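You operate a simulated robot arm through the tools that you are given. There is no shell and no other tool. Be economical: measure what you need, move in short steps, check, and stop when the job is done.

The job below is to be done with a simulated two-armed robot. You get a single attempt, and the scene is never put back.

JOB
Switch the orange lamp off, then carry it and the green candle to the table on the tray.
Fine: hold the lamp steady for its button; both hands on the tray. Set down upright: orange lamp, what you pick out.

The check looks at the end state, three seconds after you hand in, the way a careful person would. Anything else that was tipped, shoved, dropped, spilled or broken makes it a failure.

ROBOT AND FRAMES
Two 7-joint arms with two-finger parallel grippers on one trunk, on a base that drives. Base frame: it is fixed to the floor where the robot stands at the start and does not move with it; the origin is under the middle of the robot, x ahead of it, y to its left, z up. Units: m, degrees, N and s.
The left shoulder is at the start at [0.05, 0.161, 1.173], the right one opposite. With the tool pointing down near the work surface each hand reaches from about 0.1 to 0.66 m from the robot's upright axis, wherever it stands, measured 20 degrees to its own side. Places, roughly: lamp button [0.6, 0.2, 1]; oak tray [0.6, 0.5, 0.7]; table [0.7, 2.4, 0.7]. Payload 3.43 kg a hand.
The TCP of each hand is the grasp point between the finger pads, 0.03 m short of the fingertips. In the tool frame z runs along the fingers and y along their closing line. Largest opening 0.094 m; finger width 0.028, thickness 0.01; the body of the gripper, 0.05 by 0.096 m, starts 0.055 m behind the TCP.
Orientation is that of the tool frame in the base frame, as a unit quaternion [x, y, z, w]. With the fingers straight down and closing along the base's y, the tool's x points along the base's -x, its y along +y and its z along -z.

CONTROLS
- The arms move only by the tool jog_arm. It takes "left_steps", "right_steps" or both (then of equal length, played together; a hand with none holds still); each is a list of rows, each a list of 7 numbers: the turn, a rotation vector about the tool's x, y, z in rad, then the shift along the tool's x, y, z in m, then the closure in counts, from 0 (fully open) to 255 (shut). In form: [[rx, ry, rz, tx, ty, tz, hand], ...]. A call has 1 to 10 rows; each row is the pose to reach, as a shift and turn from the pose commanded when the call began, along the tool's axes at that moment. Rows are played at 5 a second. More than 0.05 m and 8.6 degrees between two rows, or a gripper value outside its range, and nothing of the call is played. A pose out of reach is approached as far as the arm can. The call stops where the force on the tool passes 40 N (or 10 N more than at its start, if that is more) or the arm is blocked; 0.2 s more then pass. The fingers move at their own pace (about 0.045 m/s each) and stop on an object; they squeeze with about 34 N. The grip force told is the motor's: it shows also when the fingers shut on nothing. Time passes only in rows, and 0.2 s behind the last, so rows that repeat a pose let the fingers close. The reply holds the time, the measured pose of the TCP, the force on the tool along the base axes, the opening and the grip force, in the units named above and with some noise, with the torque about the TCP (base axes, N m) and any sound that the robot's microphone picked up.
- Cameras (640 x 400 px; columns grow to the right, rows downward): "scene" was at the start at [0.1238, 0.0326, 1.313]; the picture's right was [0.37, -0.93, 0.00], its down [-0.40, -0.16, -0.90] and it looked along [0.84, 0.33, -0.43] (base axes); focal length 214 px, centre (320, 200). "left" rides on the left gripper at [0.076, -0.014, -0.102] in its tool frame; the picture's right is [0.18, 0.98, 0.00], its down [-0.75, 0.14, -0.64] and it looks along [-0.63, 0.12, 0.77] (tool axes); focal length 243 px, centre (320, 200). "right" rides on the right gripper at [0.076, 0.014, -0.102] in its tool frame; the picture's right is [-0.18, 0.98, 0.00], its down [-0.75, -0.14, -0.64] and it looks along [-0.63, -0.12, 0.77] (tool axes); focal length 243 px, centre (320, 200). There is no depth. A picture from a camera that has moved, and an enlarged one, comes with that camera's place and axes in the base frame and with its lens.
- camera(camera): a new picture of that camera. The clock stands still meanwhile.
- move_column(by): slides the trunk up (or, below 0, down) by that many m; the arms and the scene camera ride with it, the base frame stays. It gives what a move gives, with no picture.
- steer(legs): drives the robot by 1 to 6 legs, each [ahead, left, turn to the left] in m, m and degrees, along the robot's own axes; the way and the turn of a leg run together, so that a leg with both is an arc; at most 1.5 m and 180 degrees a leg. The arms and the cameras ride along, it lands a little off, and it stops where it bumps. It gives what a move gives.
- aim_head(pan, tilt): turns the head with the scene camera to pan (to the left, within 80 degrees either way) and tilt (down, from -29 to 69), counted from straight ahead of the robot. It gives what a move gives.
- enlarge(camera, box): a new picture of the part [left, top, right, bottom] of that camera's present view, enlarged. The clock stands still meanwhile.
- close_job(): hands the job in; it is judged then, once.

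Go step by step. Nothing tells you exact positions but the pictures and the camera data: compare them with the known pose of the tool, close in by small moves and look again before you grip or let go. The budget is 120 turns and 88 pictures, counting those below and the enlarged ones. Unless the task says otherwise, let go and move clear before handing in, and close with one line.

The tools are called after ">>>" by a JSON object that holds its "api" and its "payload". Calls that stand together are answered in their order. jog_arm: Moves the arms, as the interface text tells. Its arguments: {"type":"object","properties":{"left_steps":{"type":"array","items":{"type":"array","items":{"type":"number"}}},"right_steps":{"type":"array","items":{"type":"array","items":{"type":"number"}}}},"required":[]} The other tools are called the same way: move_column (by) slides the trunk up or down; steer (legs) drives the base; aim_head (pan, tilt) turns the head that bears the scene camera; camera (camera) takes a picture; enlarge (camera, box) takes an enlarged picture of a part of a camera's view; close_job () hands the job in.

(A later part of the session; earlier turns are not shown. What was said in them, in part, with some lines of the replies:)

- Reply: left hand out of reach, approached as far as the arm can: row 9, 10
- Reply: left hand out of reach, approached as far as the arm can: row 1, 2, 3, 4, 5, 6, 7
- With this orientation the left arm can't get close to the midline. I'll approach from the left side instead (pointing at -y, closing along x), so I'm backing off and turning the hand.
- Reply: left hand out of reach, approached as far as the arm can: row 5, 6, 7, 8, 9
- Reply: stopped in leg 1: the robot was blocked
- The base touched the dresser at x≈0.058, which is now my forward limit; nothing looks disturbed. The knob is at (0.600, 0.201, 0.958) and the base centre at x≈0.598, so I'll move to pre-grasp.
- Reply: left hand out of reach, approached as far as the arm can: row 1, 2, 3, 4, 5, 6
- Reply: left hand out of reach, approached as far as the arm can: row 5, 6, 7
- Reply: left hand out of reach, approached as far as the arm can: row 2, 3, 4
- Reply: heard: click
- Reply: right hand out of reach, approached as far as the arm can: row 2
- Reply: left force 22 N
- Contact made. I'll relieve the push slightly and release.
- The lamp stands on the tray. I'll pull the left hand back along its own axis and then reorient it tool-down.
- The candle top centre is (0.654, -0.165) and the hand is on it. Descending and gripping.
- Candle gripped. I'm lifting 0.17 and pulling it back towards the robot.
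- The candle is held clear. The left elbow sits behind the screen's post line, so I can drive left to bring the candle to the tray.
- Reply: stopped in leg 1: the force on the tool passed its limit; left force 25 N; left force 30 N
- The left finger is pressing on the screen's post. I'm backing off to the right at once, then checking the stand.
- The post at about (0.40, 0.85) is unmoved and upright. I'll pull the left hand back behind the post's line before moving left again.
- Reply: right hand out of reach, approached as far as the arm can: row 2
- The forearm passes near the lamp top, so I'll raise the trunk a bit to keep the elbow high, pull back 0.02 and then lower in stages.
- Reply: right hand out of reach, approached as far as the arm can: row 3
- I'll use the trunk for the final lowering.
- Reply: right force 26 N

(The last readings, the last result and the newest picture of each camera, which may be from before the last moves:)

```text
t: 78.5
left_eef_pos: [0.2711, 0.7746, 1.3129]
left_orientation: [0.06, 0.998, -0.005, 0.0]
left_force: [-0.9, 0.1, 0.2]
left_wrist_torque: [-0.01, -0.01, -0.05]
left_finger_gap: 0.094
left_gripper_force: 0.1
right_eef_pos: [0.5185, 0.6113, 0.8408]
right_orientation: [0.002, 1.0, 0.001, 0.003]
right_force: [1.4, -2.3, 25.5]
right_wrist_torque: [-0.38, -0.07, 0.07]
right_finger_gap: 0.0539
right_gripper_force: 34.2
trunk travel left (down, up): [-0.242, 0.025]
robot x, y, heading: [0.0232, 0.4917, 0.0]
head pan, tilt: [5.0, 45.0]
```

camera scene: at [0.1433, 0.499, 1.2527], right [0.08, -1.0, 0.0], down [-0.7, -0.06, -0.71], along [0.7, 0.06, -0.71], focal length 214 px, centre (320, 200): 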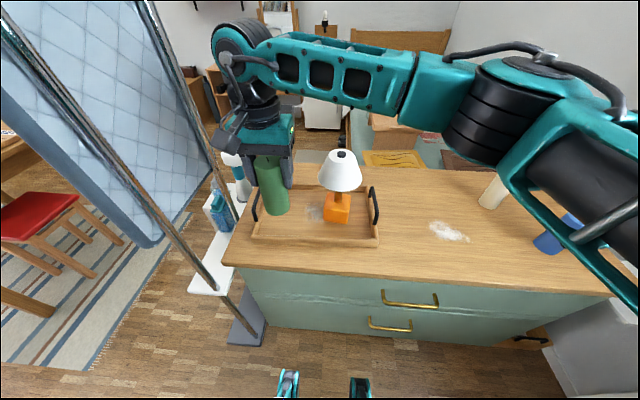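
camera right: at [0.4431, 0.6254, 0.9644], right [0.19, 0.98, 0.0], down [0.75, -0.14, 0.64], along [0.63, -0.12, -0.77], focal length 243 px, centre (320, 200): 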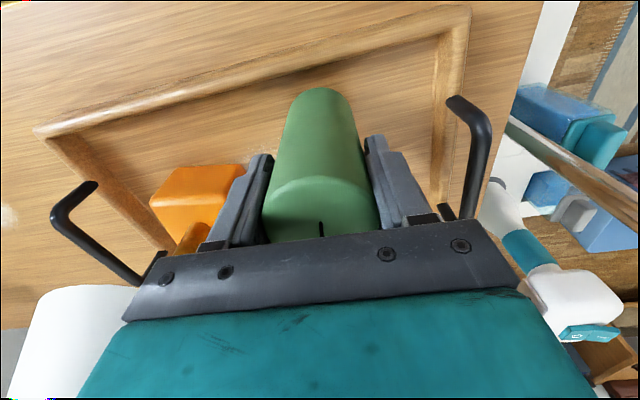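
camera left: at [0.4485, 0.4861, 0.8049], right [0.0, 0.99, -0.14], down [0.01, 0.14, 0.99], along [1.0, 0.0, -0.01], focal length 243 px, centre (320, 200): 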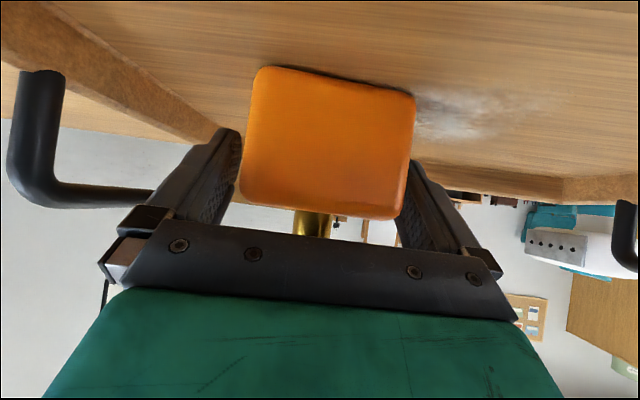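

Contact. I'll relieve, release, and raise the hand straight up.

>>> {"api": "move_column", "payload": {"by": 0.003}}

>>> {"api": "jog_arm", "payload": {"right_steps": [[0, 0, 0, 0, 0, 0, 150], [0, 0, 0, 0, 0, 0, 60], [0, 0, 0, 0, 0, 0, 0], [0, 0, 0, 0, 0, 0, 0], [0, 0, 0, 0, 0, -0.03, 0], [0, 0, 0, 0, 0, -0.07, 0], [0, 0, 0, 0, 0, -0.11, 0], [0, 0, 0, 0, 0, -0.15, 0]]}}

>>> {"api": "camera", "payload": {"camera": "right"}}

```text
t: 79.0
left_eef_pos: [0.2733, 0.7764, 1.3162]
left_orientation: [0.06, 0.998, -0.005, 0.0]
left_force: [0.6, 0.2, -0.5]
left_wrist_torque: [0.01, 0.0, -0.03]
left_finger_gap: 0.094
left_gripper_force: 0.1
right_eef_pos: [0.5177, 0.6112, 0.8423]
right_orientation: [0.001, 1.0, 0.001, 0.002]
right_force: [5.9, 0.4, 12.1]
right_wrist_torque: [-0.04, -0.84, 0.11]
right_finger_gap: 0.0537
right_gripper_force: 34.4
trunk travel left (down, up): [-0.245, 0.022]
robot x, y, heading: [0.024, 0.4968, -0.0]
head pan, tilt: [5.0, 45.0]
```

```text
t: 80.8
left_eef_pos: [0.2725, 0.7762, 1.3152]
left_orientation: [0.059, 0.998, -0.004, -0.001]
left_force: [-0.7, 0.3, -0.4]
left_wrist_torque: [0.0, -0.02, 0.0]
left_finger_gap: 0.0939
left_gripper_force: 0.0
right_eef_pos: [0.5187, 0.6107, 0.9926]
right_orientation: [0.002, 1.0, 0.0, -0.001]
right_force: [0.3, 0.0, -0.1]
right_wrist_torque: [-0.01, 0.01, 0.0]
right_finger_gap: 0.094
right_gripper_force: 0.0
trunk travel left (down, up): [-0.245, 0.022]
robot x, y, heading: [0.0257, 0.4912, -0.0]
head pan, tilt: [5.0, 45.0]
```

```text
31 pictures are left
camera right: at [0.4432, 0.6257, 1.0947], right [0.19, 0.98, 0.0], down [0.75, -0.14, 0.64], along [0.63, -0.12, -0.77], focal length 243 px, centre (320, 200)
```

right: 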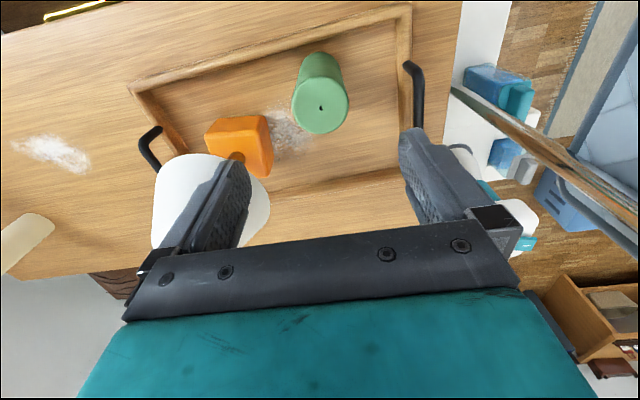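

Both items stand upright on the tray. I'm withdrawing the right hand and repositioning for the tray handles.

>>> {"api": "jog_arm", "payload": {"right_steps": [[0, 0, 0, 0, 0, -0.03, 0], [0, 0, 0, 0.04, 0, -0.05, 0], [0, 0, 0, 0.08, 0, -0.05, 0], [0, 0, 0, 0.12, 0, -0.05, 0], [0, 0, 0, 0.16, -0.01, -0.05, 0], [0, 0, 0, 0.16, -0.055, -0.05, 0], [0, 0, 0, 0.16, -0.1, -0.05, 0], [0, 0, 0, 0.16, -0.145, -0.05, 0], [0, 0, 0, 0.16, -0.19, -0.05, 0], [0, 0, 0, 0.16, -0.235, -0.05, 0]]}}

>>> {"api": "steer", "payload": {"legs": [[-0.01, -0.12, 0]]}}

>>> {"api": "aim_head", "payload": {"pan": 12, "tilt": 50}}

>>> {"api": "enlarge", "payload": {"camera": "scene", "box": [190, 90, 430, 240]}}

```text
t: 83.0
left_eef_pos: [0.2731, 0.7752, 1.316]
left_orientation: [0.059, 0.998, -0.005, -0.001]
left_force: [0.2, 0.1, -0.9]
left_wrist_torque: [0.01, 0.03, -0.02]
left_finger_gap: 0.0941
left_gripper_force: 0.1
right_eef_pos: [0.3574, 0.3761, 1.0471]
right_orientation: [0.001, 1.0, 0.001, 0.0]
right_force: [-1.0, -0.4, 0.3]
right_wrist_torque: [0.01, -0.01, -0.01]
right_finger_gap: 0.0937
right_gripper_force: 0.2
trunk travel left (down, up): [-0.245, 0.022]
robot x, y, heading: [0.0221, 0.4942, -0.4]
head pan, tilt: [5.0, 45.0]
```

```text
t: 84.2
left_eef_pos: [0.2626, 0.6523, 1.3165]
left_orientation: [0.059, 0.998, -0.004, -0.001]
left_force: [-0.7, 0.2, -0.1]
left_wrist_torque: [0.03, -0.01, 0.02]
left_finger_gap: 0.094
left_gripper_force: 0.1
right_eef_pos: [0.348, 0.2553, 1.0445]
right_orientation: [0.002, 1.0, 0.001, 0.0]
right_force: [-0.4, 0.1, 0.2]
right_wrist_torque: [0.03, -0.01, -0.03]
right_finger_gap: 0.0938
right_gripper_force: 0.1
trunk travel left (down, up): [-0.245, 0.022]
robot x, y, heading: [0.0126, 0.3711, -0.1]
head pan, tilt: [5.0, 45.0]
```

```text
t: 84.9
left_eef_pos: [0.2638, 0.6541, 1.3154]
left_orientation: [0.06, 0.998, -0.004, -0.001]
left_force: [-0.7, 0.5, 0.1]
left_wrist_torque: [-0.03, -0.03, 0.0]
left_finger_gap: 0.0941
left_gripper_force: 0.0
right_eef_pos: [0.3475, 0.2567, 1.044]
right_orientation: [0.003, 1.0, -0.001, 0.0]
right_force: [0.1, 0.0, 0.1]
right_wrist_torque: [0.0, -0.01, 0.01]
right_finger_gap: 0.0938
right_gripper_force: 0.1
trunk travel left (down, up): [-0.245, 0.022]
robot x, y, heading: [0.0116, 0.3714, -0.5]
head pan, tilt: [12.0, 50.0]
```

```text
2.67 times, centred on (310, 165) of scene
camera zoom: at [0.1269, 0.3861, 1.3209], right [0.2, -0.98, 0.0], down [-0.75, -0.16, -0.64], along [0.63, 0.13, -0.77], focal length 572 px, centre (347, 293)
```

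zoom: 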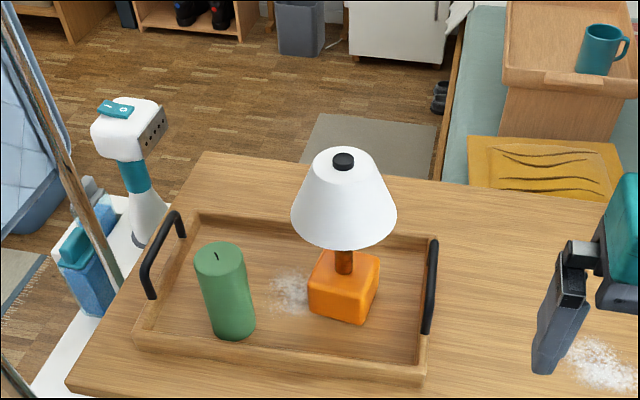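

Clear view. The handle bars are at about left (0.573, 0.710) and right (0.585, 0.379), z≈0.815. I'll lower the trunk for lift room and bring both hands above the handles. The right hand tilts outward by 20° to clear the lampshade.

>>> {"api": "move_column", "payload": {"by": -0.08}}

>>> {"api": "jog_arm", "payload": {"left_steps": [[0, 0, -0.012, -0.03, 0.009, 0.02, 120], [0, 0, -0.024, -0.06, 0.018, 0.045, 120], [0, 0, -0.036, -0.09, 0.028, 0.07, 120], [0, 0, -0.048, -0.12, 0.037, 0.1, 120], [0, 0, -0.06, -0.15, 0.046, 0.13, 120], [0, 0, -0.072, -0.18, 0.055, 0.16, 120], [0, 0, -0.084, -0.21, 0.065, 0.19, 120], [0, 0, -0.096, -0.24, 0.074, 0.22, 120], [0, 0, -0.108, -0.27, 0.083, 0.25, 120], [0, 0, -0.12, -0.3, 0.092, 0.28, 120]], "right_steps": [[-0.035, 0, 0, -0.024, 0.009, 0.004, 120], [-0.07, 0, 0, -0.048, 0.018, 0.008, 120], [-0.105, 0, 0, -0.071, 0.026, 0.012, 120], [-0.14, 0, 0, -0.095, 0.035, 0.016, 120], [-0.175, 0, 0, -0.119, 0.044, 0.02, 120], [-0.209, 0, 0, -0.143, 0.053, 0.025, 120], [-0.244, 0, 0, -0.166, 0.062, 0.03, 120], [-0.279, 0, 0, -0.19, 0.07, 0.034, 120], [-0.314, 0, 0, -0.214, 0.079, 0.038, 120], [-0.349, 0, 0, -0.2375, 0.088, 0.042, 120]]}}

>>> {"api": "camera", "payload": {"camera": "scene"}}

>>> {"api": "camera", "payload": {"camera": "right"}}

>>> {"api": "camera", "payload": {"camera": "left"}}

```text
t: 86.1
left_eef_pos: [0.2633, 0.6562, 1.236]
left_orientation: [0.059, 0.998, -0.005, -0.001]
left_force: [0.2, 0.5, 0.9]
left_wrist_torque: [0.0, -0.02, 0.01]
left_finger_gap: 0.0942
left_gripper_force: 0.1
right_eef_pos: [0.3473, 0.2565, 0.9648]
right_orientation: [0.002, 1.0, 0.0, 0.001]
right_force: [0.9, -0.3, 0.8]
right_wrist_torque: [0.01, 0.01, 0.0]
right_finger_gap: 0.0942
right_gripper_force: 0.1
trunk travel left (down, up): [-0.165, 0.102]
robot x, y, heading: [0.0136, 0.3703, -0.1]
head pan, tilt: [12.0, 50.0]
```

```text
t: 88.3
left_eef_pos: [0.5712, 0.708, 0.9542]
left_orientation: [0.0, 1.0, -0.005, -0.001]
left_force: [-0.3, 0.6, 0.6]
left_wrist_torque: [0.01, 0.01, -0.01]
left_finger_gap: 0.0499
left_gripper_force: 0.1
right_eef_pos: [0.5874, 0.3441, 0.9215]
right_orientation: [0.0, 0.985, 0.174, 0.001]
right_force: [0.7, -0.1, 1.4]
right_wrist_torque: [0.02, 0.02, 0.0]
right_finger_gap: 0.0499
right_gripper_force: 0.2
trunk travel left (down, up): [-0.165, 0.102]
robot x, y, heading: [0.0102, 0.3727, -0.0]
head pan, tilt: [12.0, 50.0]
```

```text
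29 pictures are left
camera scene: at [0.1276, 0.3863, 1.2407], right [0.2, -0.98, 0.0], down [-0.75, -0.16, -0.64], along [0.63, 0.13, -0.77], focal length 214 px, centre (320, 200)
```

scene: 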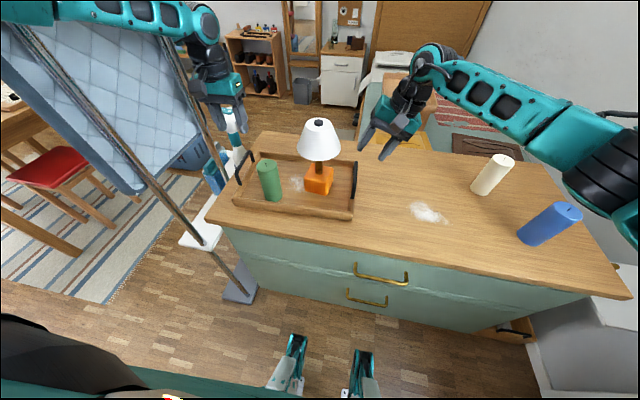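

```text
28 pictures are left
camera right: at [0.5109, 0.3226, 1.0229], right [0.19, 0.92, 0.34], down [0.75, -0.36, 0.55], along [0.63, 0.15, -0.76], focal length 243 px, centre (320, 200)
```

right: 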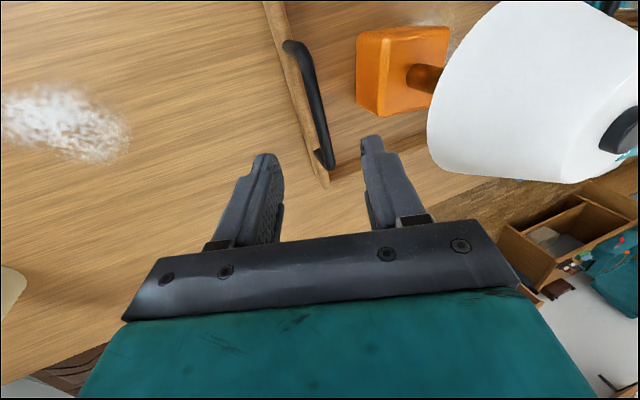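

```text
27 pictures are left
camera left: at [0.4957, 0.6931, 1.0567], right [-0.19, 0.98, -0.01], down [0.75, 0.15, 0.64], along [0.63, 0.11, -0.77], focal length 243 px, centre (320, 200)
```

left: 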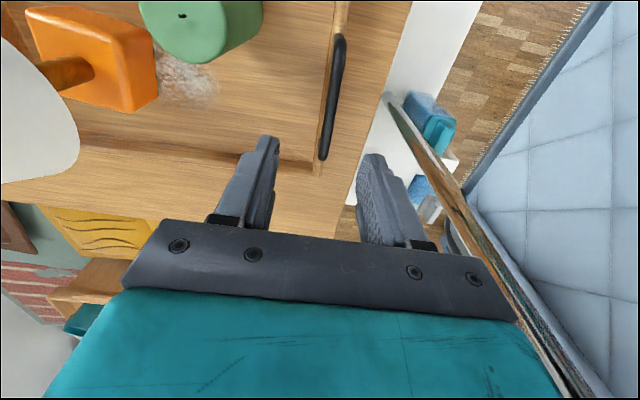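

Both hands are well placed. Before descending I'll check the left elbow's clearance to the screen posts.

>>> {"api": "aim_head", "payload": {"pan": 55, "tilt": 25}}

>>> {"api": "camera", "payload": {"camera": "scene"}}

```text
t: 89.4
left_eef_pos: [0.5699, 0.7075, 0.9553]
left_orientation: [-0.001, 1.0, -0.005, 0.0]
left_force: [-0.7, 0.0, 0.1]
left_wrist_torque: [0.03, -0.01, 0.02]
left_finger_gap: 0.0497
left_gripper_force: 0.1
right_eef_pos: [0.5859, 0.3435, 0.9226]
right_orientation: [0.002, 0.985, 0.174, 0.0]
right_force: [-0.7, 0.0, 0.4]
right_wrist_torque: [0.0, -0.02, 0.01]
right_finger_gap: 0.0495
right_gripper_force: 0.0
trunk travel left (down, up): [-0.165, 0.102]
robot x, y, heading: [0.0135, 0.3726, -0.1]
head pan, tilt: [55.0, 25.0]
```

```text
26 pictures are left
camera scene: at [0.1047, 0.4455, 1.2783], right [0.82, -0.58, 0.0], down [-0.24, -0.35, -0.91], along [0.52, 0.74, -0.42], focal length 214 px, centre (320, 200)
```

scene: 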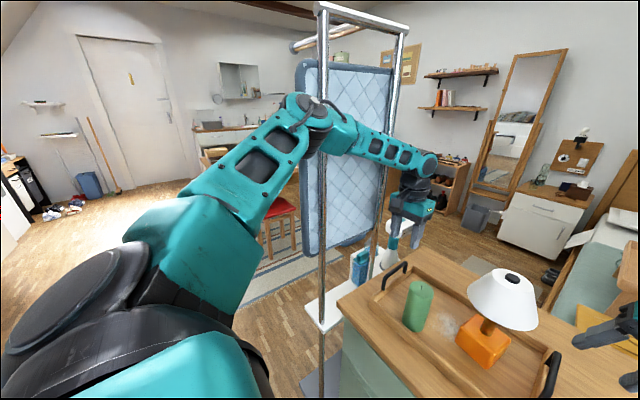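

The elbow clears the posts by about 0.17 m. I'll descend both hands onto the bars with a small yaw match.

>>> {"api": "jog_arm", "payload": {"left_steps": [[0, 0, -0.025, 0, 0.0065, 0.03, 120], [0, 0, -0.05, 0, 0.0065, 0.065, 120], [0, 0, -0.05, 0, 0.0065, 0.1, 120], [0, 0, -0.05, 0, 0.0065, 0.134, 120], [0, 0, -0.05, 0, 0.0065, 0.134, 120]], "right_steps": [[0, 0.008, -0.024, 0, -0.008, 0.02, 120], [0, 0.017, -0.047, 0, -0.008, 0.045, 120], [0, 0.017, -0.047, 0, -0.008, 0.07, 120], [0, 0.017, -0.047, 0, -0.008, 0.097, 120], [0, 0.017, -0.047, 0, -0.008, 0.097, 120]]}}

>>> {"api": "camera", "payload": {"camera": "right"}}

>>> {"api": "camera", "payload": {"camera": "left"}}

```text
t: 90.6
left_eef_pos: [0.5356, 0.7181, 0.8491]
left_orientation: [-0.025, 1.0, -0.005, -0.001]
left_force: [0.1, -0.5, -0.9]
left_wrist_torque: [0.01, -0.05, 0.0]
left_finger_gap: 0.0496
left_gripper_force: 0.0
left hand out of reach, approached as far as the arm can: row 2, 3, 4, 5
right_eef_pos: [0.5854, 0.3673, 0.8302]
right_orientation: [-0.023, 0.985, 0.173, -0.004]
right_force: [-0.5, 0.2, -1.2]
right_wrist_torque: [-0.01, -0.04, 0.01]
right_finger_gap: 0.0499
right_gripper_force: 0.1
trunk travel left (down, up): [-0.165, 0.102]
robot x, y, heading: [0.0127, 0.3707, -0.4]
head pan, tilt: [55.0, 25.0]
```

```text
25 pictures are left
camera right: at [0.51, 0.3423, 0.9297], right [0.14, 0.93, 0.34], down [0.77, -0.32, 0.56], along [0.62, 0.18, -0.76], focal length 243 px, centre (320, 200)
```

right: 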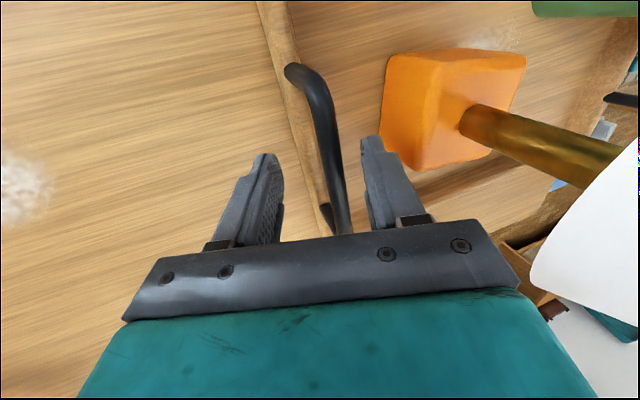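

```text
24 pictures are left
camera left: at [0.4604, 0.6992, 0.951], right [-0.23, 0.97, -0.01], down [0.75, 0.19, 0.64], along [0.62, 0.14, -0.77], focal length 243 px, centre (320, 200)
```

left: 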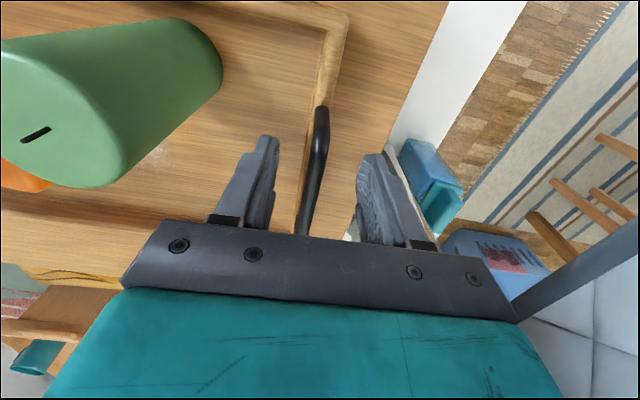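

The left arm ran out of reach vertically. I'll raise both hands again and lower the trunk by 0.07 to gain reach.

>>> {"api": "jog_arm", "payload": {"left_steps": [[0, 0, 0, 0, 0, -0.03, 120], [0, 0, 0, 0, 0, -0.06, 120], [0, 0, 0, 0, 0, -0.09, 120]], "right_steps": [[0, 0, 0, 0, 0, -0.03, 120], [0, 0, 0, 0, 0, -0.06, 120], [0, 0, 0, 0, 0, -0.09, 120]]}}

>>> {"api": "move_column", "payload": {"by": -0.065}}

```text
t: 91.4
left_eef_pos: [0.5378, 0.7186, 0.9412]
left_orientation: [-0.026, 1.0, -0.004, 0.0]
left_force: [0.2, 0.1, -0.3]
left_wrist_torque: [0.02, -0.06, -0.01]
left_finger_gap: 0.0498
left_gripper_force: 0.0
right_eef_pos: [0.5863, 0.3387, 0.915]
right_orientation: [-0.022, 0.985, 0.173, -0.003]
right_force: [0.0, -0.7, 0.1]
right_wrist_torque: [0.05, 0.02, -0.01]
right_finger_gap: 0.0496
right_gripper_force: 0.1
trunk travel left (down, up): [-0.165, 0.102]
robot x, y, heading: [0.014, 0.3725, -0.2]
head pan, tilt: [55.0, 25.0]
```

```text
t: 92.4
left_eef_pos: [0.5384, 0.7167, 0.8752]
left_orientation: [-0.025, 1.0, -0.004, 0.0]
left_force: [0.3, 0.6, 0.1]
left_wrist_torque: [0.01, 0.01, 0.0]
left_finger_gap: 0.0496
left_gripper_force: 0.0
right_eef_pos: [0.5864, 0.3381, 0.8483]
right_orientation: [-0.022, 0.984, 0.174, -0.004]
right_force: [0.3, 0.3, 0.6]
right_wrist_torque: [0.03, 0.02, -0.01]
right_finger_gap: 0.0496
right_gripper_force: 0.1
trunk travel left (down, up): [-0.1, 0.167]
robot x, y, heading: [0.0172, 0.3727, -0.1]
head pan, tilt: [55.0, 25.0]
```

>>> {"api": "jog_arm", "payload": {"left_steps": [[0, 0, 0, -0.016, -0.002, 0, 120], [0, 0, 0, -0.033, -0.0045, 0, 120], [0, 0, 0, -0.033, -0.0045, 0.03, 120], [0, 0, 0, -0.033, -0.0045, 0.055, 120], [0, 0, 0, -0.033, -0.0045, 0.055, 120]], "right_steps": [[0, 0, 0, 0, 0.018, -0.012, 120], [0, 0, 0, 0, 0.036, -0.008, 120], [0, 0, 0, 0, 0.03, 0.01, 120], [0, 0, 0, 0, 0.0223, 0.029, 120], [0, 0, 0, 0, 0.0223, 0.029, 120]]}}

>>> {"api": "camera", "payload": {"camera": "right"}}

>>> {"api": "camera", "payload": {"camera": "left"}}

```text
t: 93.6
left_eef_pos: [0.5641, 0.7157, 0.8245]
left_orientation: [-0.026, 1.0, -0.004, -0.001]
left_force: [-0.1, 0.7, -0.2]
left_wrist_torque: [0.01, 0.0, 0.0]
left_finger_gap: 0.0497
left_gripper_force: 0.1
left hand out of reach, approached as far as the arm can: row 4, 5
right_eef_pos: [0.5845, 0.369, 0.829]
right_orientation: [-0.022, 0.985, 0.174, -0.003]
right_force: [0.4, 0.4, -0.1]
right_wrist_torque: [0.01, 0.0, 0.0]
right_finger_gap: 0.0496
right_gripper_force: 0.0
trunk travel left (down, up): [-0.1, 0.167]
robot x, y, heading: [0.0173, 0.3745, -0.1]
head pan, tilt: [55.0, 25.0]
```

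```text
23 pictures are left
camera right: at [0.5099, 0.3439, 0.9293], right [0.14, 0.93, 0.34], down [0.77, -0.32, 0.56], along [0.62, 0.18, -0.76], focal length 243 px, centre (320, 200)
```

right: 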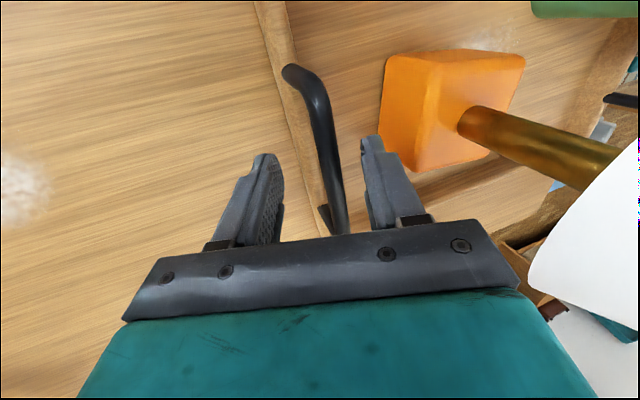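

```text
22 pictures are left
camera left: at [0.4885, 0.6971, 0.9272], right [-0.23, 0.97, -0.01], down [0.75, 0.19, 0.64], along [0.62, 0.14, -0.77], focal length 243 px, centre (320, 200)
```

left: 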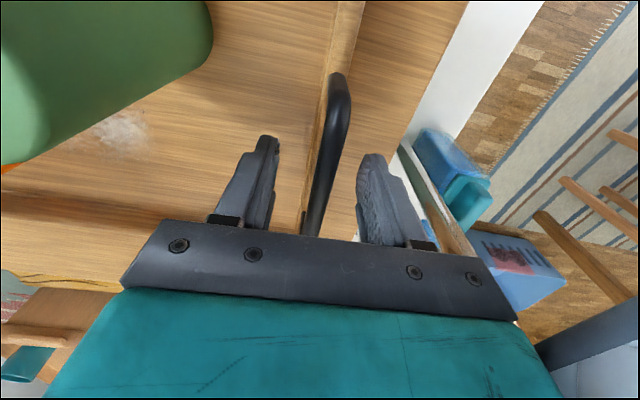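

Both bars lie between the fingers, so I'll close both hands.

>>> {"api": "jog_arm", "payload": {"left_steps": [[0, 0, 0, 0, 0, 0, 180], [0, 0, 0, 0, 0, 0, 220], [0, 0, 0, 0, 0, 0, 255], [0, 0, 0, 0, 0, 0, 255], [0, 0, 0, 0, 0, 0, 255]], "right_steps": [[0, 0, 0, 0, 0, 0, 180], [0, 0, 0, 0, 0, 0, 220], [0, 0, 0, 0, 0, 0, 255], [0, 0, 0, 0, 0, 0, 255], [0, 0, 0, 0, 0, 0, 255]]}}

>>> {"api": "move_column", "payload": {"by": 0.02}}

>>> {"api": "aim_head", "payload": {"pan": 15, "tilt": 45}}

>>> {"api": "camera", "payload": {"camera": "scene"}}

```text
t: 94.8
left_eef_pos: [0.5634, 0.7148, 0.8249]
left_orientation: [-0.025, 1.0, -0.007, 0.001]
left_force: [1.0, -8.1, 0.6]
left_wrist_torque: [-0.06, 0.13, -0.24]
left_finger_gap: 0.0111
left_gripper_force: 33.6
right_eef_pos: [0.5838, 0.3727, 0.8312]
right_orientation: [-0.025, 0.984, 0.176, -0.003]
right_force: [0.0, 18.4, 11.1]
right_wrist_torque: [0.38, 0.07, 0.17]
right_finger_gap: 0.0112
right_gripper_force: 33.7
trunk travel left (down, up): [-0.1, 0.167]
robot x, y, heading: [0.0161, 0.3678, -0.1]
head pan, tilt: [55.0, 25.0]
```

```text
t: 95.5
left_eef_pos: [0.5641, 0.7131, 0.8426]
left_orientation: [-0.025, 1.0, -0.006, -0.001]
left_force: [-0.3, -23.1, -6.4]
left_wrist_torque: [-0.23, 0.34, -0.45]
left_finger_gap: 0.0111
left_gripper_force: 33.8
right_eef_pos: [0.5846, 0.3704, 0.8466]
right_orientation: [-0.023, 0.984, 0.175, -0.005]
right_force: [-0.3, 23.7, -8.2]
right_wrist_torque: [0.23, -0.32, -0.06]
right_finger_gap: 0.011
right_gripper_force: 34.4
trunk travel left (down, up): [-0.12, 0.147]
robot x, y, heading: [0.0112, 0.3757, -0.2]
head pan, tilt: [55.0, 25.0]
```

```text
t: 96.6
left_eef_pos: [0.5647, 0.7153, 0.8448]
left_orientation: [-0.025, 1.0, -0.008, 0.0]
left_force: [0.6, -24.1, -6.9]
left_wrist_torque: [-0.17, -0.06, -0.43]
left_finger_gap: 0.0111
left_gripper_force: 33.6
right_eef_pos: [0.5845, 0.371, 0.8486]
right_orientation: [-0.024, 0.984, 0.176, -0.005]
right_force: [-0.6, 23.6, -7.4]
right_wrist_torque: [0.28, 0.07, 0.07]
right_finger_gap: 0.011
right_gripper_force: 33.5
trunk travel left (down, up): [-0.12, 0.147]
robot x, y, heading: [0.0137, 0.3695, -0.3]
head pan, tilt: [15.0, 45.0]
```

```text
21 pictures are left
camera scene: at [0.1313, 0.3914, 1.2026], right [0.26, -0.97, 0.0], down [-0.68, -0.18, -0.71], along [0.68, 0.18, -0.71], focal length 214 px, centre (320, 200)
```

scene: 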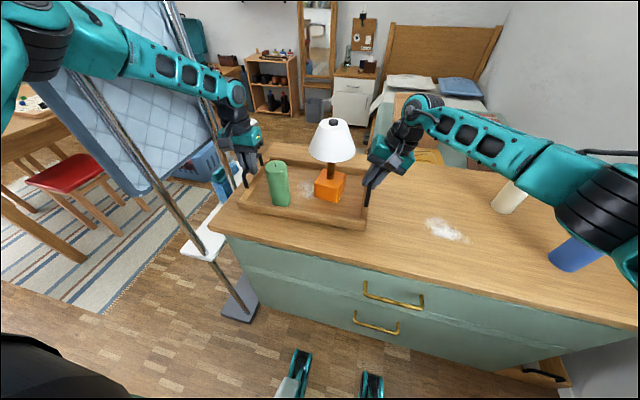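

The tray is lifted level with both items upright. The hands are pulling it apart slightly (24 N), so I'll relax that inward a little.

>>> {"api": "jog_arm", "payload": {"left_steps": [[0, 0, 0, 0, -0.0015, 0, 255], [0, 0, 0, 0, -0.003, 0, 255]], "right_steps": [[0, 0, 0, 0, 0.0014, 0.0005, 255], [0, 0, 0, 0, 0.0028, 0.001, 255]]}}

>>> {"api": "move_column", "payload": {"by": 0.045}}

>>> {"api": "camera", "payload": {"camera": "scene"}}

```text
t: 97.2
left_eef_pos: [0.5632, 0.7145, 0.8445]
left_orientation: [-0.027, 1.0, -0.005, -0.001]
left_force: [1.7, -13.4, -6.3]
left_wrist_torque: [-0.13, -0.06, -0.32]
left_finger_gap: 0.011
left_gripper_force: 34.3
right_eef_pos: [0.5852, 0.3712, 0.8475]
right_orientation: [-0.023, 0.985, 0.173, -0.005]
right_force: [-1.1, 14.8, -7.8]
right_wrist_torque: [0.14, 0.08, 0.54]
right_finger_gap: 0.0109
right_gripper_force: 33.9
trunk travel left (down, up): [-0.12, 0.147]
robot x, y, heading: [0.0137, 0.3737, -0.2]
head pan, tilt: [15.0, 45.0]
```

```text
t: 98.0
left_eef_pos: [0.5644, 0.712, 0.8894]
left_orientation: [-0.026, 1.0, -0.003, -0.001]
left_force: [1.7, -6.3, -6.5]
left_wrist_torque: [-0.05, -0.33, -0.24]
left_finger_gap: 0.0115
left_gripper_force: 34.0
right_eef_pos: [0.5849, 0.3708, 0.8927]
right_orientation: [-0.022, 0.985, 0.173, -0.005]
right_force: [-1.8, 6.0, -7.3]
right_wrist_torque: [0.02, 0.31, 0.66]
right_finger_gap: 0.0109
right_gripper_force: 34.0
trunk travel left (down, up): [-0.165, 0.102]
robot x, y, heading: [0.0149, 0.3709, -0.5]
head pan, tilt: [15.0, 45.0]
```

```text
20 pictures are left
camera scene: at [0.1316, 0.3915, 1.2475], right [0.25, -0.97, 0.0], down [-0.68, -0.18, -0.71], along [0.68, 0.18, -0.71], focal length 214 px, centre (320, 200)
```

scene: 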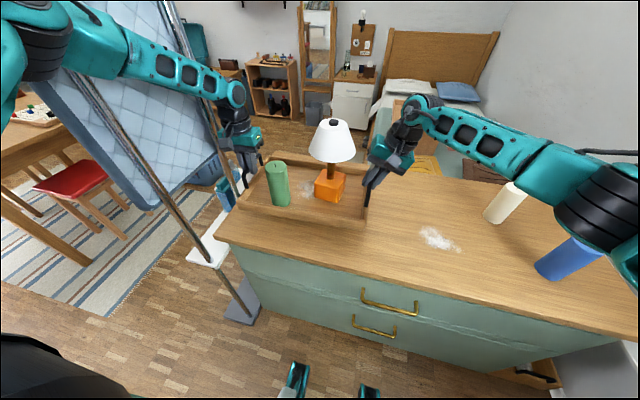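

Steady. I'll back straight away from the dresser, then look towards the table to plan the route.

>>> {"api": "steer", "payload": {"legs": [[-0.3, 0, 0], [-0.3, 0, 0]]}}

>>> {"api": "aim_head", "payload": {"pan": 60, "tilt": 22}}

>>> {"api": "camera", "payload": {"camera": "scene"}}

```text
t: 101.7
left_eef_pos: [-0.0353, 0.7147, 0.8886]
left_orientation: [-0.023, 1.0, -0.005, -0.001]
left_force: [-0.1, 13.6, -6.6]
left_wrist_torque: [0.11, 0.2, -0.22]
left_finger_gap: 0.0109
left_gripper_force: 34.0
right_eef_pos: [-0.0145, 0.373, 0.8935]
right_orientation: [-0.02, 0.985, 0.173, -0.003]
right_force: [0.3, -13.6, -7.2]
right_wrist_torque: [-0.22, -0.27, 0.41]
right_finger_gap: 0.0107
right_gripper_force: 33.5
trunk travel left (down, up): [-0.165, 0.102]
robot x, y, heading: [-0.5861, 0.3752, -0.7]
head pan, tilt: [15.0, 45.0]
```

```text
t: 102.9
left_eef_pos: [-0.0348, 0.7157, 0.889]
left_orientation: [-0.024, 1.0, -0.004, 0.0]
left_force: [1.7, -0.1, -6.0]
left_wrist_torque: [0.0, 0.17, -0.24]
left_finger_gap: 0.0112
left_gripper_force: 34.0
right_eef_pos: [-0.0151, 0.3713, 0.8936]
right_orientation: [-0.02, 0.985, 0.173, -0.004]
right_force: [-1.6, 0.3, -7.2]
right_wrist_torque: [0.0, -0.15, 0.5]
right_finger_gap: 0.0112
right_gripper_force: 33.4
trunk travel left (down, up): [-0.165, 0.102]
robot x, y, heading: [-0.5889, 0.3738, -0.7]
head pan, tilt: [60.0, 22.0]
```

```text
19 pictures are left
camera scene: at [-0.4996, 0.4541, 1.283], right [0.86, -0.51, 0.0], down [-0.19, -0.32, -0.93], along [0.47, 0.8, -0.38], focal length 214 px, centre (320, 200)
```

scene: 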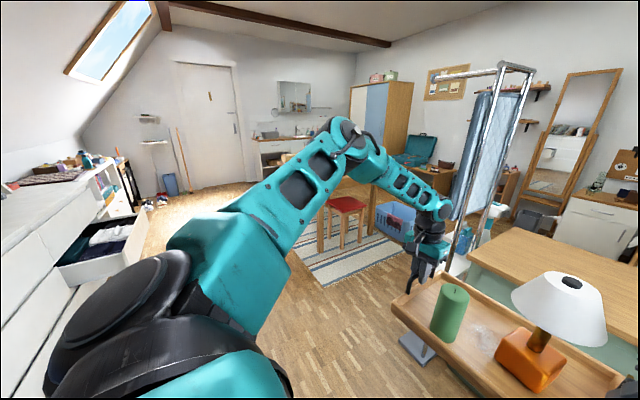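

Tray and items are steady, and the floor to the left is open. I'll drive left 0.9 m and look at the table from there.

>>> {"api": "steer", "payload": {"legs": [[0, 0.45, 0], [0, 0.45, 0.7]]}}

>>> {"api": "aim_head", "payload": {"pan": 35, "tilt": 25}}

>>> {"api": "camera", "payload": {"camera": "scene"}}

```text
t: 108.0
left_eef_pos: [-0.0447, 1.6401, 0.8884]
left_orientation: [-0.036, 0.999, -0.004, 0.0]
left_force: [0.8, 1.1, -6.9]
left_wrist_torque: [0.0, 0.1, -0.18]
left_finger_gap: 0.0109
left_gripper_force: 33.8
right_eef_pos: [-0.016, 1.2966, 0.8924]
right_orientation: [-0.031, 0.985, 0.172, -0.006]
right_force: [-0.1, -0.6, -6.6]
right_wrist_torque: [-0.08, -0.11, 0.5]
right_finger_gap: 0.0112
right_gripper_force: 33.9
trunk travel left (down, up): [-0.165, 0.102]
robot x, y, heading: [-0.5883, 1.2903, 1.1]
head pan, tilt: [60.0, 22.0]
```

```text
t: 108.8
left_eef_pos: [-0.0434, 1.639, 0.8885]
left_orientation: [-0.036, 0.999, -0.005, -0.001]
left_force: [0.5, -0.3, -7.1]
left_wrist_torque: [-0.02, 0.16, -0.21]
left_finger_gap: 0.0111
left_gripper_force: 33.7
right_eef_pos: [-0.0156, 1.2964, 0.8934]
right_orientation: [-0.032, 0.984, 0.172, -0.006]
right_force: [-0.6, -0.3, -7.1]
right_wrist_torque: [-0.05, -0.24, 0.45]
right_finger_gap: 0.0112
right_gripper_force: 34.0
trunk travel left (down, up): [-0.165, 0.102]
robot x, y, heading: [-0.5858, 1.2852, 1.2]
head pan, tilt: [35.0, 25.0]
```

```text
18 pictures are left
camera scene: at [-0.4733, 1.3406, 1.2782], right [0.59, -0.81, 0.0], down [-0.34, -0.25, -0.91], along [0.73, 0.53, -0.42], focal length 214 px, centre (320, 200)
```

scene: 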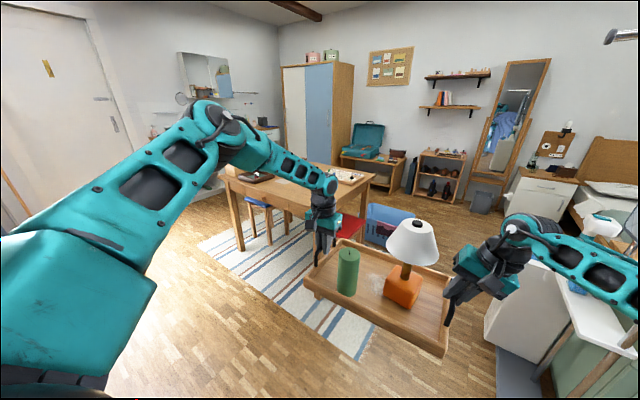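

The table spans roughly x 0.33–1.05 and y 1.93–2.88. A dark item sits near (0.55, 2.70) and another near (1.0, 2.16). I'll aim the tray at about (0.50, 2.25), so I drive forward 0.19, left 0.78, and look again.

>>> {"api": "steer", "payload": {"legs": [[0.19, 0, 0], [0, 0.39, -0.6], [0, 0.39, -0.6]]}}

>>> {"api": "aim_head", "payload": {"pan": 12, "tilt": 35}}

>>> {"api": "camera", "payload": {"camera": "scene"}}

```text
t: 114.4
left_eef_pos: [0.1515, 2.3933, 0.8882]
left_orientation: [-0.021, 1.0, -0.004, -0.001]
left_force: [2.2, -1.0, -7.0]
left_wrist_torque: [-0.04, 0.15, -0.16]
left_finger_gap: 0.0109
left_gripper_force: 33.9
right_eef_pos: [0.1703, 2.0495, 0.8926]
right_orientation: [-0.017, 0.985, 0.172, -0.004]
right_force: [-0.9, 0.8, -7.1]
right_wrist_torque: [-0.01, -0.13, 0.5]
right_finger_gap: 0.011
right_gripper_force: 33.8
trunk travel left (down, up): [-0.165, 0.102]
robot x, y, heading: [-0.4023, 2.0525, -0.9]
head pan, tilt: [35.0, 25.0]
```

```text
t: 115.3
left_eef_pos: [0.1514, 2.3924, 0.8884]
left_orientation: [-0.022, 1.0, -0.005, -0.002]
left_force: [0.4, -1.0, -5.7]
left_wrist_torque: [-0.06, 0.21, -0.19]
left_finger_gap: 0.0113
left_gripper_force: 33.8
right_eef_pos: [0.1707, 2.0502, 0.8921]
right_orientation: [-0.018, 0.985, 0.173, -0.004]
right_force: [-0.8, 1.0, -8.7]
right_wrist_torque: [-0.07, -0.18, 0.43]
right_finger_gap: 0.0112
right_gripper_force: 34.4
trunk travel left (down, up): [-0.165, 0.102]
robot x, y, heading: [-0.4024, 2.0551, -0.8]
head pan, tilt: [12.0, 35.0]
```

```text
17 pictures are left
camera scene: at [-0.2756, 2.0707, 1.2624], right [0.2, -0.98, 0.0], down [-0.56, -0.11, -0.82], along [0.8, 0.16, -0.57], focal length 214 px, centre (320, 200)
```

scene: 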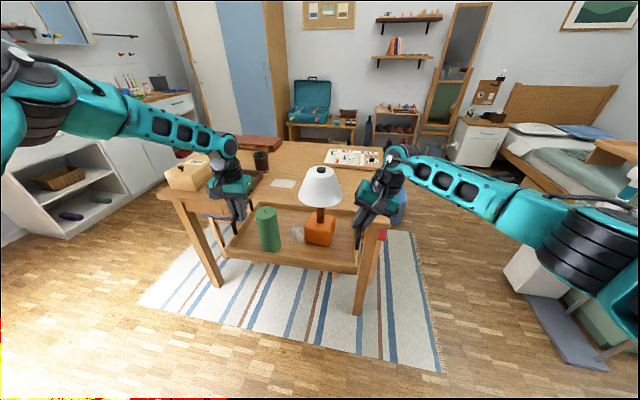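

The table edge is at x≈0.37, with paper near (0.56, 2.42). I'll centre the tray at about (0.52, 2.155), so I shift right 0.066 and then drive forward 0.36.

>>> {"api": "steer", "payload": {"legs": [[0, -0.066, 0.8], [0.18, 0, 0], [0.18, 0, 0]]}}

>>> {"api": "camera", "payload": {"camera": "scene"}}

>>> {"api": "camera", "payload": {"camera": "left"}}

```text
t: 118.5
left_eef_pos: [0.5079, 2.3351, 0.8882]
left_orientation: [-0.029, 1.0, -0.004, -0.002]
left_force: [1.5, -0.6, -6.7]
left_wrist_torque: [0.01, 0.06, -0.19]
left_finger_gap: 0.011
left_gripper_force: 34.1
right_eef_pos: [0.5315, 1.9942, 0.8933]
right_orientation: [-0.025, 0.985, 0.172, -0.005]
right_force: [-0.8, 0.3, -7.5]
right_wrist_torque: [0.0, -0.02, 0.53]
right_finger_gap: 0.0112
right_gripper_force: 33.8
trunk travel left (down, up): [-0.165, 0.102]
robot x, y, heading: [-0.0384, 1.9943, -0.0]
head pan, tilt: [12.0, 35.0]
```

```text
16 pictures are left
camera scene: at [0.0857, 2.0087, 1.2623], right [0.21, -0.98, 0.0], down [-0.56, -0.12, -0.82], along [0.8, 0.17, -0.58], focal length 214 px, centre (320, 200)
```

scene: 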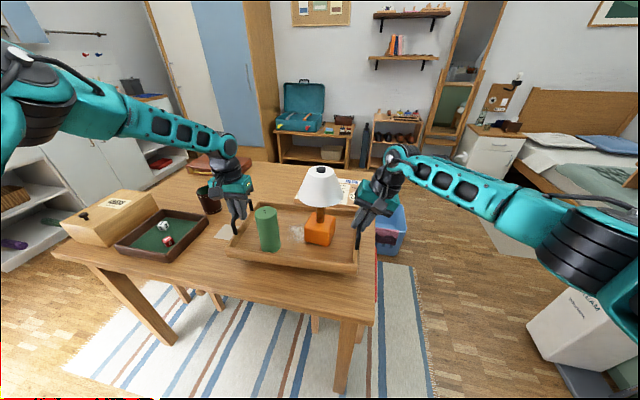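

```text
15 pictures are left
camera left: at [0.4335, 2.3169, 0.991], right [-0.24, 0.97, -0.01], down [0.75, 0.19, 0.64], along [0.62, 0.15, -0.77], focal length 243 px, centre (320, 200)
```

left: 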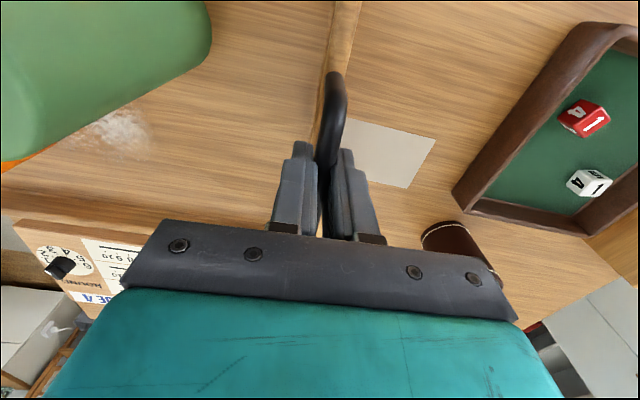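

The tray is over a clear part of the table, with the paper and dice cup just to its left. I'll nudge right 0.012 for margin and lower.

>>> {"api": "steer", "payload": {"legs": [[0, -0.012, 0]]}}

>>> {"api": "move_column", "payload": {"by": -0.05}}

>>> {"api": "camera", "payload": {"camera": "scene"}}

```text
t: 119.3
left_eef_pos: [0.507, 2.3246, 0.8884]
left_orientation: [-0.029, 1.0, -0.005, -0.002]
left_force: [0.3, -0.7, -6.1]
left_wrist_torque: [0.01, 0.14, -0.16]
left_finger_gap: 0.0111
left_gripper_force: 33.9
right_eef_pos: [0.53, 1.9825, 0.8907]
right_orientation: [-0.026, 0.985, 0.173, -0.005]
right_force: [-0.4, 0.5, -7.4]
right_wrist_torque: [-0.05, -0.18, 0.42]
right_finger_gap: 0.011
right_gripper_force: 34.1
trunk travel left (down, up): [-0.165, 0.102]
robot x, y, heading: [-0.039, 1.9762, 0.4]
head pan, tilt: [12.0, 35.0]
```

```text
t: 120.2
left_eef_pos: [0.5069, 2.3237, 0.8381]
left_orientation: [-0.03, 1.0, -0.004, -0.001]
left_force: [0.2, -0.9, -6.4]
left_wrist_torque: [-0.05, 0.16, -0.22]
left_finger_gap: 0.0112
left_gripper_force: 33.5
right_eef_pos: [0.5308, 1.9804, 0.8418]
right_orientation: [-0.026, 0.985, 0.171, -0.005]
right_force: [0.0, 0.9, -7.4]
right_wrist_torque: [-0.09, -0.15, 0.35]
right_finger_gap: 0.011
right_gripper_force: 33.9
trunk travel left (down, up): [-0.115, 0.152]
robot x, y, heading: [-0.0389, 1.974, 0.2]
head pan, tilt: [12.0, 35.0]
```

```text
14 pictures are left
camera scene: at [0.0848, 1.9965, 1.2124], right [0.21, -0.98, 0.0], down [-0.56, -0.12, -0.82], along [0.8, 0.17, -0.57], focal length 214 px, centre (320, 200)
```

scene: 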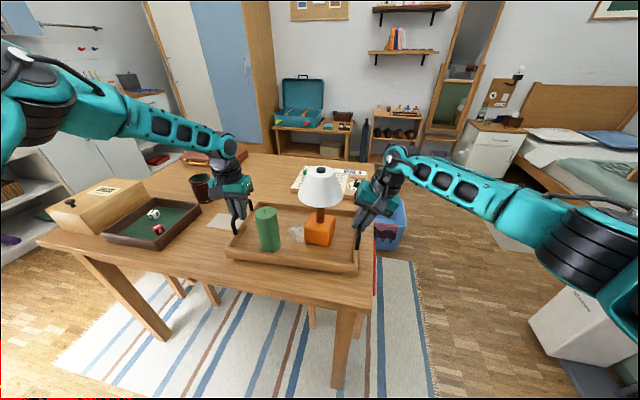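

>>> {"api": "move_column", "payload": {"by": -0.01}}

>>> {"api": "move_column", "payload": {"by": -0.003}}

```text
t: 120.8
left_eef_pos: [0.508, 2.3239, 0.8295]
left_orientation: [-0.028, 1.0, -0.004, -0.001]
left_force: [1.1, 0.0, -7.3]
left_wrist_torque: [0.07, -0.5, -0.18]
left_finger_gap: 0.0112
left_gripper_force: 33.9
right_eef_pos: [0.531, 1.9814, 0.8326]
right_orientation: [-0.026, 0.985, 0.173, -0.006]
right_force: [-1.4, -0.2, -3.2]
right_wrist_torque: [0.06, 0.04, 0.44]
right_finger_gap: 0.0109
right_gripper_force: 33.9
trunk travel left (down, up): [-0.105, 0.162]
robot x, y, heading: [-0.0377, 1.978, 0.2]
head pan, tilt: [12.0, 35.0]
```

```text
t: 121.3
left_eef_pos: [0.5072, 2.3248, 0.8279]
left_orientation: [-0.029, 1.0, -0.004, 0.0]
left_force: [2.9, 2.6, -6.8]
left_wrist_torque: [0.05, -0.87, -0.16]
left_finger_gap: 0.011
left_gripper_force: 34.4
right_eef_pos: [0.5296, 1.9804, 0.832]
right_orientation: [-0.025, 0.985, 0.173, -0.003]
right_force: [-2.0, -2.4, 10.3]
right_wrist_torque: [0.06, -0.21, 0.45]
right_finger_gap: 0.0111
right_gripper_force: 34.4
trunk travel left (down, up): [-0.102, 0.165]
robot x, y, heading: [-0.038, 1.9797, 0.1]
head pan, tilt: [12.0, 35.0]
```

The right side has touched. I'll lower the left hand alone a few millimetres.

>>> {"api": "jog_arm", "payload": {"left_steps": [[0, 0, 0, 0, 0, 0.0015, 255], [0, 0, 0, 0, 0, 0.003, 255]]}}

>>> {"api": "jog_arm", "payload": {"left_steps": [[0, 0, 0, 0, 0, 0.001, 255], [0, 0, 0, 0, 0, 0.002, 255]]}}

```text
t: 121.9
left_eef_pos: [0.5054, 2.3247, 0.8254]
left_orientation: [-0.029, 1.0, -0.004, 0.001]
left_force: [5.6, 3.6, 0.8]
left_wrist_torque: [-0.02, 1.03, -0.02]
left_finger_gap: 0.0113
left_gripper_force: 33.7
right_eef_pos: [0.5301, 1.9817, 0.8321]
right_orientation: [-0.027, 0.984, 0.174, -0.003]
right_force: [2.4, -0.8, 17.9]
right_wrist_torque: [0.05, 0.54, 0.83]
right_finger_gap: 0.0111
right_gripper_force: 34.2
trunk travel left (down, up): [-0.102, 0.165]
robot x, y, heading: [-0.0384, 1.9831, -0.0]
head pan, tilt: [12.0, 35.0]
```

```text
t: 122.5
left_eef_pos: [0.5055, 2.3242, 0.8247]
left_orientation: [-0.029, 1.0, -0.004, 0.002]
left_force: [8.6, 6.7, 7.6]
left_wrist_torque: [0.04, 0.56, 0.04]
left_finger_gap: 0.0114
left_gripper_force: 33.6
right_eef_pos: [0.5308, 1.9826, 0.8311]
right_orientation: [-0.026, 0.984, 0.174, -0.003]
right_force: [5.4, 0.9, 20.8]
right_wrist_torque: [0.13, 0.26, 0.74]
right_finger_gap: 0.0111
right_gripper_force: 33.8
trunk travel left (down, up): [-0.102, 0.165]
robot x, y, heading: [-0.0445, 1.9785, 0.1]
head pan, tilt: [12.0, 35.0]
```

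Both sides rest on the table. I'll open both hands partway and withdraw upward along their axes.

>>> {"api": "jog_arm", "payload": {"left_steps": [[0, 0, 0, 0, 0, -0.002, 255], [0, 0, 0, 0, 0, -0.002, 200], [0, 0, 0, 0, 0, -0.002, 130], [0, 0, 0, 0, 0, -0.002, 120], [0, 0, 0, 0, 0, -0.002, 120]], "right_steps": [[0, 0, 0, 0, 0, -0.002, 255], [0, 0, 0, 0, 0, -0.002, 200], [0, 0, 0, 0, 0, -0.002, 130], [0, 0, 0, 0, 0, -0.002, 120], [0, 0, 0, 0, 0, -0.002, 120]]}}

>>> {"api": "camera", "payload": {"camera": "left"}}

>>> {"api": "camera", "payload": {"camera": "right"}}

```text
t: 123.7
left_eef_pos: [0.5052, 2.3236, 0.8236]
left_orientation: [-0.029, 1.0, -0.004, 0.0]
left_force: [0.0, 0.2, -0.9]
left_wrist_torque: [-0.02, 0.0, 0.06]
left_finger_gap: 0.0498
left_gripper_force: 0.0
right_eef_pos: [0.5313, 1.9796, 0.8307]
right_orientation: [-0.024, 0.985, 0.172, -0.005]
right_force: [0.4, -0.2, 0.0]
right_wrist_torque: [0.02, 0.0, -0.05]
right_finger_gap: 0.0497
right_gripper_force: 0.1
trunk travel left (down, up): [-0.102, 0.165]
robot x, y, heading: [-0.0436, 1.9772, -0.1]
head pan, tilt: [12.0, 35.0]
```

```text
13 pictures are left
camera left: at [0.4309, 2.3042, 0.9266], right [-0.24, 0.97, -0.01], down [0.74, 0.19, 0.64], along [0.62, 0.15, -0.77], focal length 243 px, centre (320, 200)
```

left: 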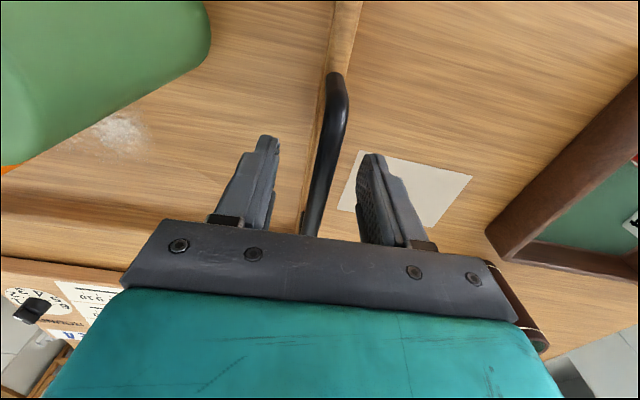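

```text
12 pictures are left
camera right: at [0.4556, 1.955, 0.9314], right [0.14, 0.93, 0.33], down [0.77, -0.31, 0.56], along [0.62, 0.18, -0.76], focal length 243 px, centre (320, 200)
```

right: 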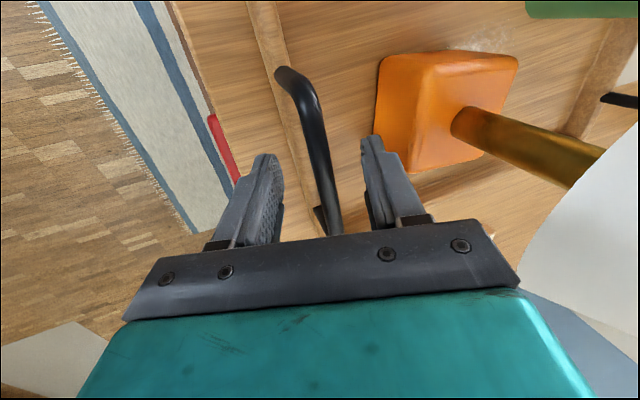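

Released cleanly. I'll raise both hands and back away.

>>> {"api": "jog_arm", "payload": {"left_steps": [[0, 0, 0, 0, 0, -0.03, 120], [0, 0, 0, 0, 0, -0.07, 120], [0, 0, 0, 0, 0, -0.11, 120], [0, 0, 0, 0, 0, -0.15, 120], [0, 0, 0, 0, 0, -0.19, 120]], "right_steps": [[0, 0, 0, 0, 0, -0.03, 120], [0, 0, 0, 0, 0, -0.07, 120], [0, 0, 0, 0, 0, -0.11, 120], [0, 0, 0, 0, 0, -0.15, 120], [0, 0, 0, 0, 0, -0.19, 120]]}}

>>> {"api": "steer", "payload": {"legs": [[-0.3, 0, 0]]}}

>>> {"api": "camera", "payload": {"camera": "scene"}}

>>> {"api": "enlarge", "payload": {"camera": "scene", "box": [220, 120, 420, 245]}}

>>> {"api": "aim_head", "payload": {"pan": -40, "tilt": 15}}

>>> {"api": "camera", "payload": {"camera": "scene"}}

```text
t: 124.9
left_eef_pos: [0.507, 2.3275, 1.015]
left_orientation: [-0.028, 1.0, -0.005, -0.001]
left_force: [0.7, -0.4, 0.2]
left_wrist_torque: [0.05, 0.0, 0.03]
left_finger_gap: 0.0495
left_gripper_force: 0.0
right_eef_pos: [0.5323, 1.9157, 1.0107]
right_orientation: [-0.026, 0.985, 0.173, -0.004]
right_force: [0.0, 0.0, 0.9]
right_wrist_torque: [-0.02, 0.02, -0.02]
right_finger_gap: 0.0495
right_gripper_force: 0.1
trunk travel left (down, up): [-0.102, 0.165]
robot x, y, heading: [-0.0433, 1.9802, 0.0]
head pan, tilt: [12.0, 35.0]
```

```text
t: 126.9
left_eef_pos: [0.2099, 2.3259, 1.0156]
left_orientation: [-0.028, 1.0, -0.004, 0.0]
left_force: [0.6, 0.7, -0.1]
left_wrist_torque: [0.0, -0.01, 0.0]
left_finger_gap: 0.0497
left_gripper_force: 0.2
right_eef_pos: [0.235, 1.9153, 1.0109]
right_orientation: [-0.024, 0.985, 0.173, -0.005]
right_force: [0.0, -0.5, 0.1]
right_wrist_torque: [-0.01, 0.02, 0.03]
right_finger_gap: 0.0496
right_gripper_force: 0.0
trunk travel left (down, up): [-0.102, 0.165]
robot x, y, heading: [-0.3394, 1.9761, -0.0]
head pan, tilt: [12.0, 35.0]
```

```text
11 pictures are left
camera scene: at [-0.2139, 1.9957, 1.1997], right [0.21, -0.98, 0.0], down [-0.56, -0.12, -0.82], along [0.8, 0.17, -0.57], focal length 214 px, centre (320, 200)
```

scene: 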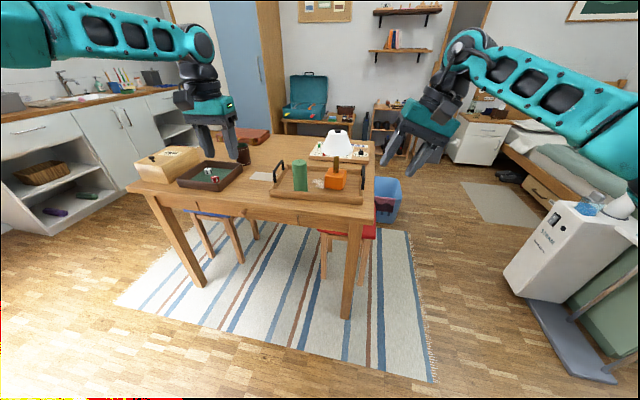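

```text
3.20 times, centred on (320, 182) of scene
camera zoom: at [-0.2139, 1.9957, 1.1997], right [0.21, -0.98, 0.0], down [-0.56, -0.12, -0.82], along [0.8, 0.17, -0.57], focal length 686 px, centre (320, 256)
```

zoom: 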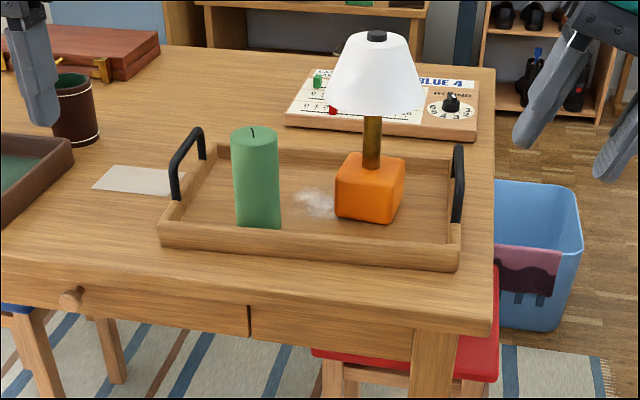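

```text
t: 128.1
left_eef_pos: [0.2096, 2.3248, 1.0146]
left_orientation: [-0.029, 1.0, -0.005, -0.001]
left_force: [0.7, 0.1, -0.6]
left_wrist_torque: [0.0, 0.01, 0.0]
left_finger_gap: 0.0498
left_gripper_force: 0.2
right_eef_pos: [0.2351, 1.9144, 1.0107]
right_orientation: [-0.025, 0.985, 0.172, -0.006]
right_force: [-0.5, 0.2, 0.1]
right_wrist_torque: [0.01, -0.02, -0.03]
right_finger_gap: 0.0499
right_gripper_force: 0.1
trunk travel left (down, up): [-0.102, 0.165]
robot x, y, heading: [-0.3361, 1.978, 0.3]
head pan, tilt: [-40.0, 15.0]
```

```text
9 pictures are left
camera scene: at [-0.228, 1.9174, 1.2315], right [-0.64, -0.77, 0.0], down [-0.2, 0.17, -0.97], along [0.74, -0.62, -0.26], focal length 214 px, centre (320, 200)
```

scene: 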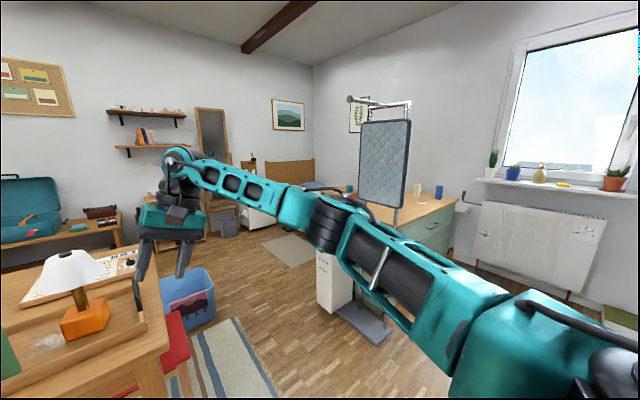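

The tray sits on the table with the unlit lamp and the green candle both upright. The screen and the other candles are still standing and both hands are clear, so I'm handing in.

>>> {"api": "close_job", "payload": {}}

```text
The job is handed in.
```

The orange lamp is off, and it and the green candle are standing upright on the tray on the table. On the way, the left hand pushed against the screen's post (up to about 30 N) before I backed off. In the last picture the screen was still upright, and nothing else looked disturbed.
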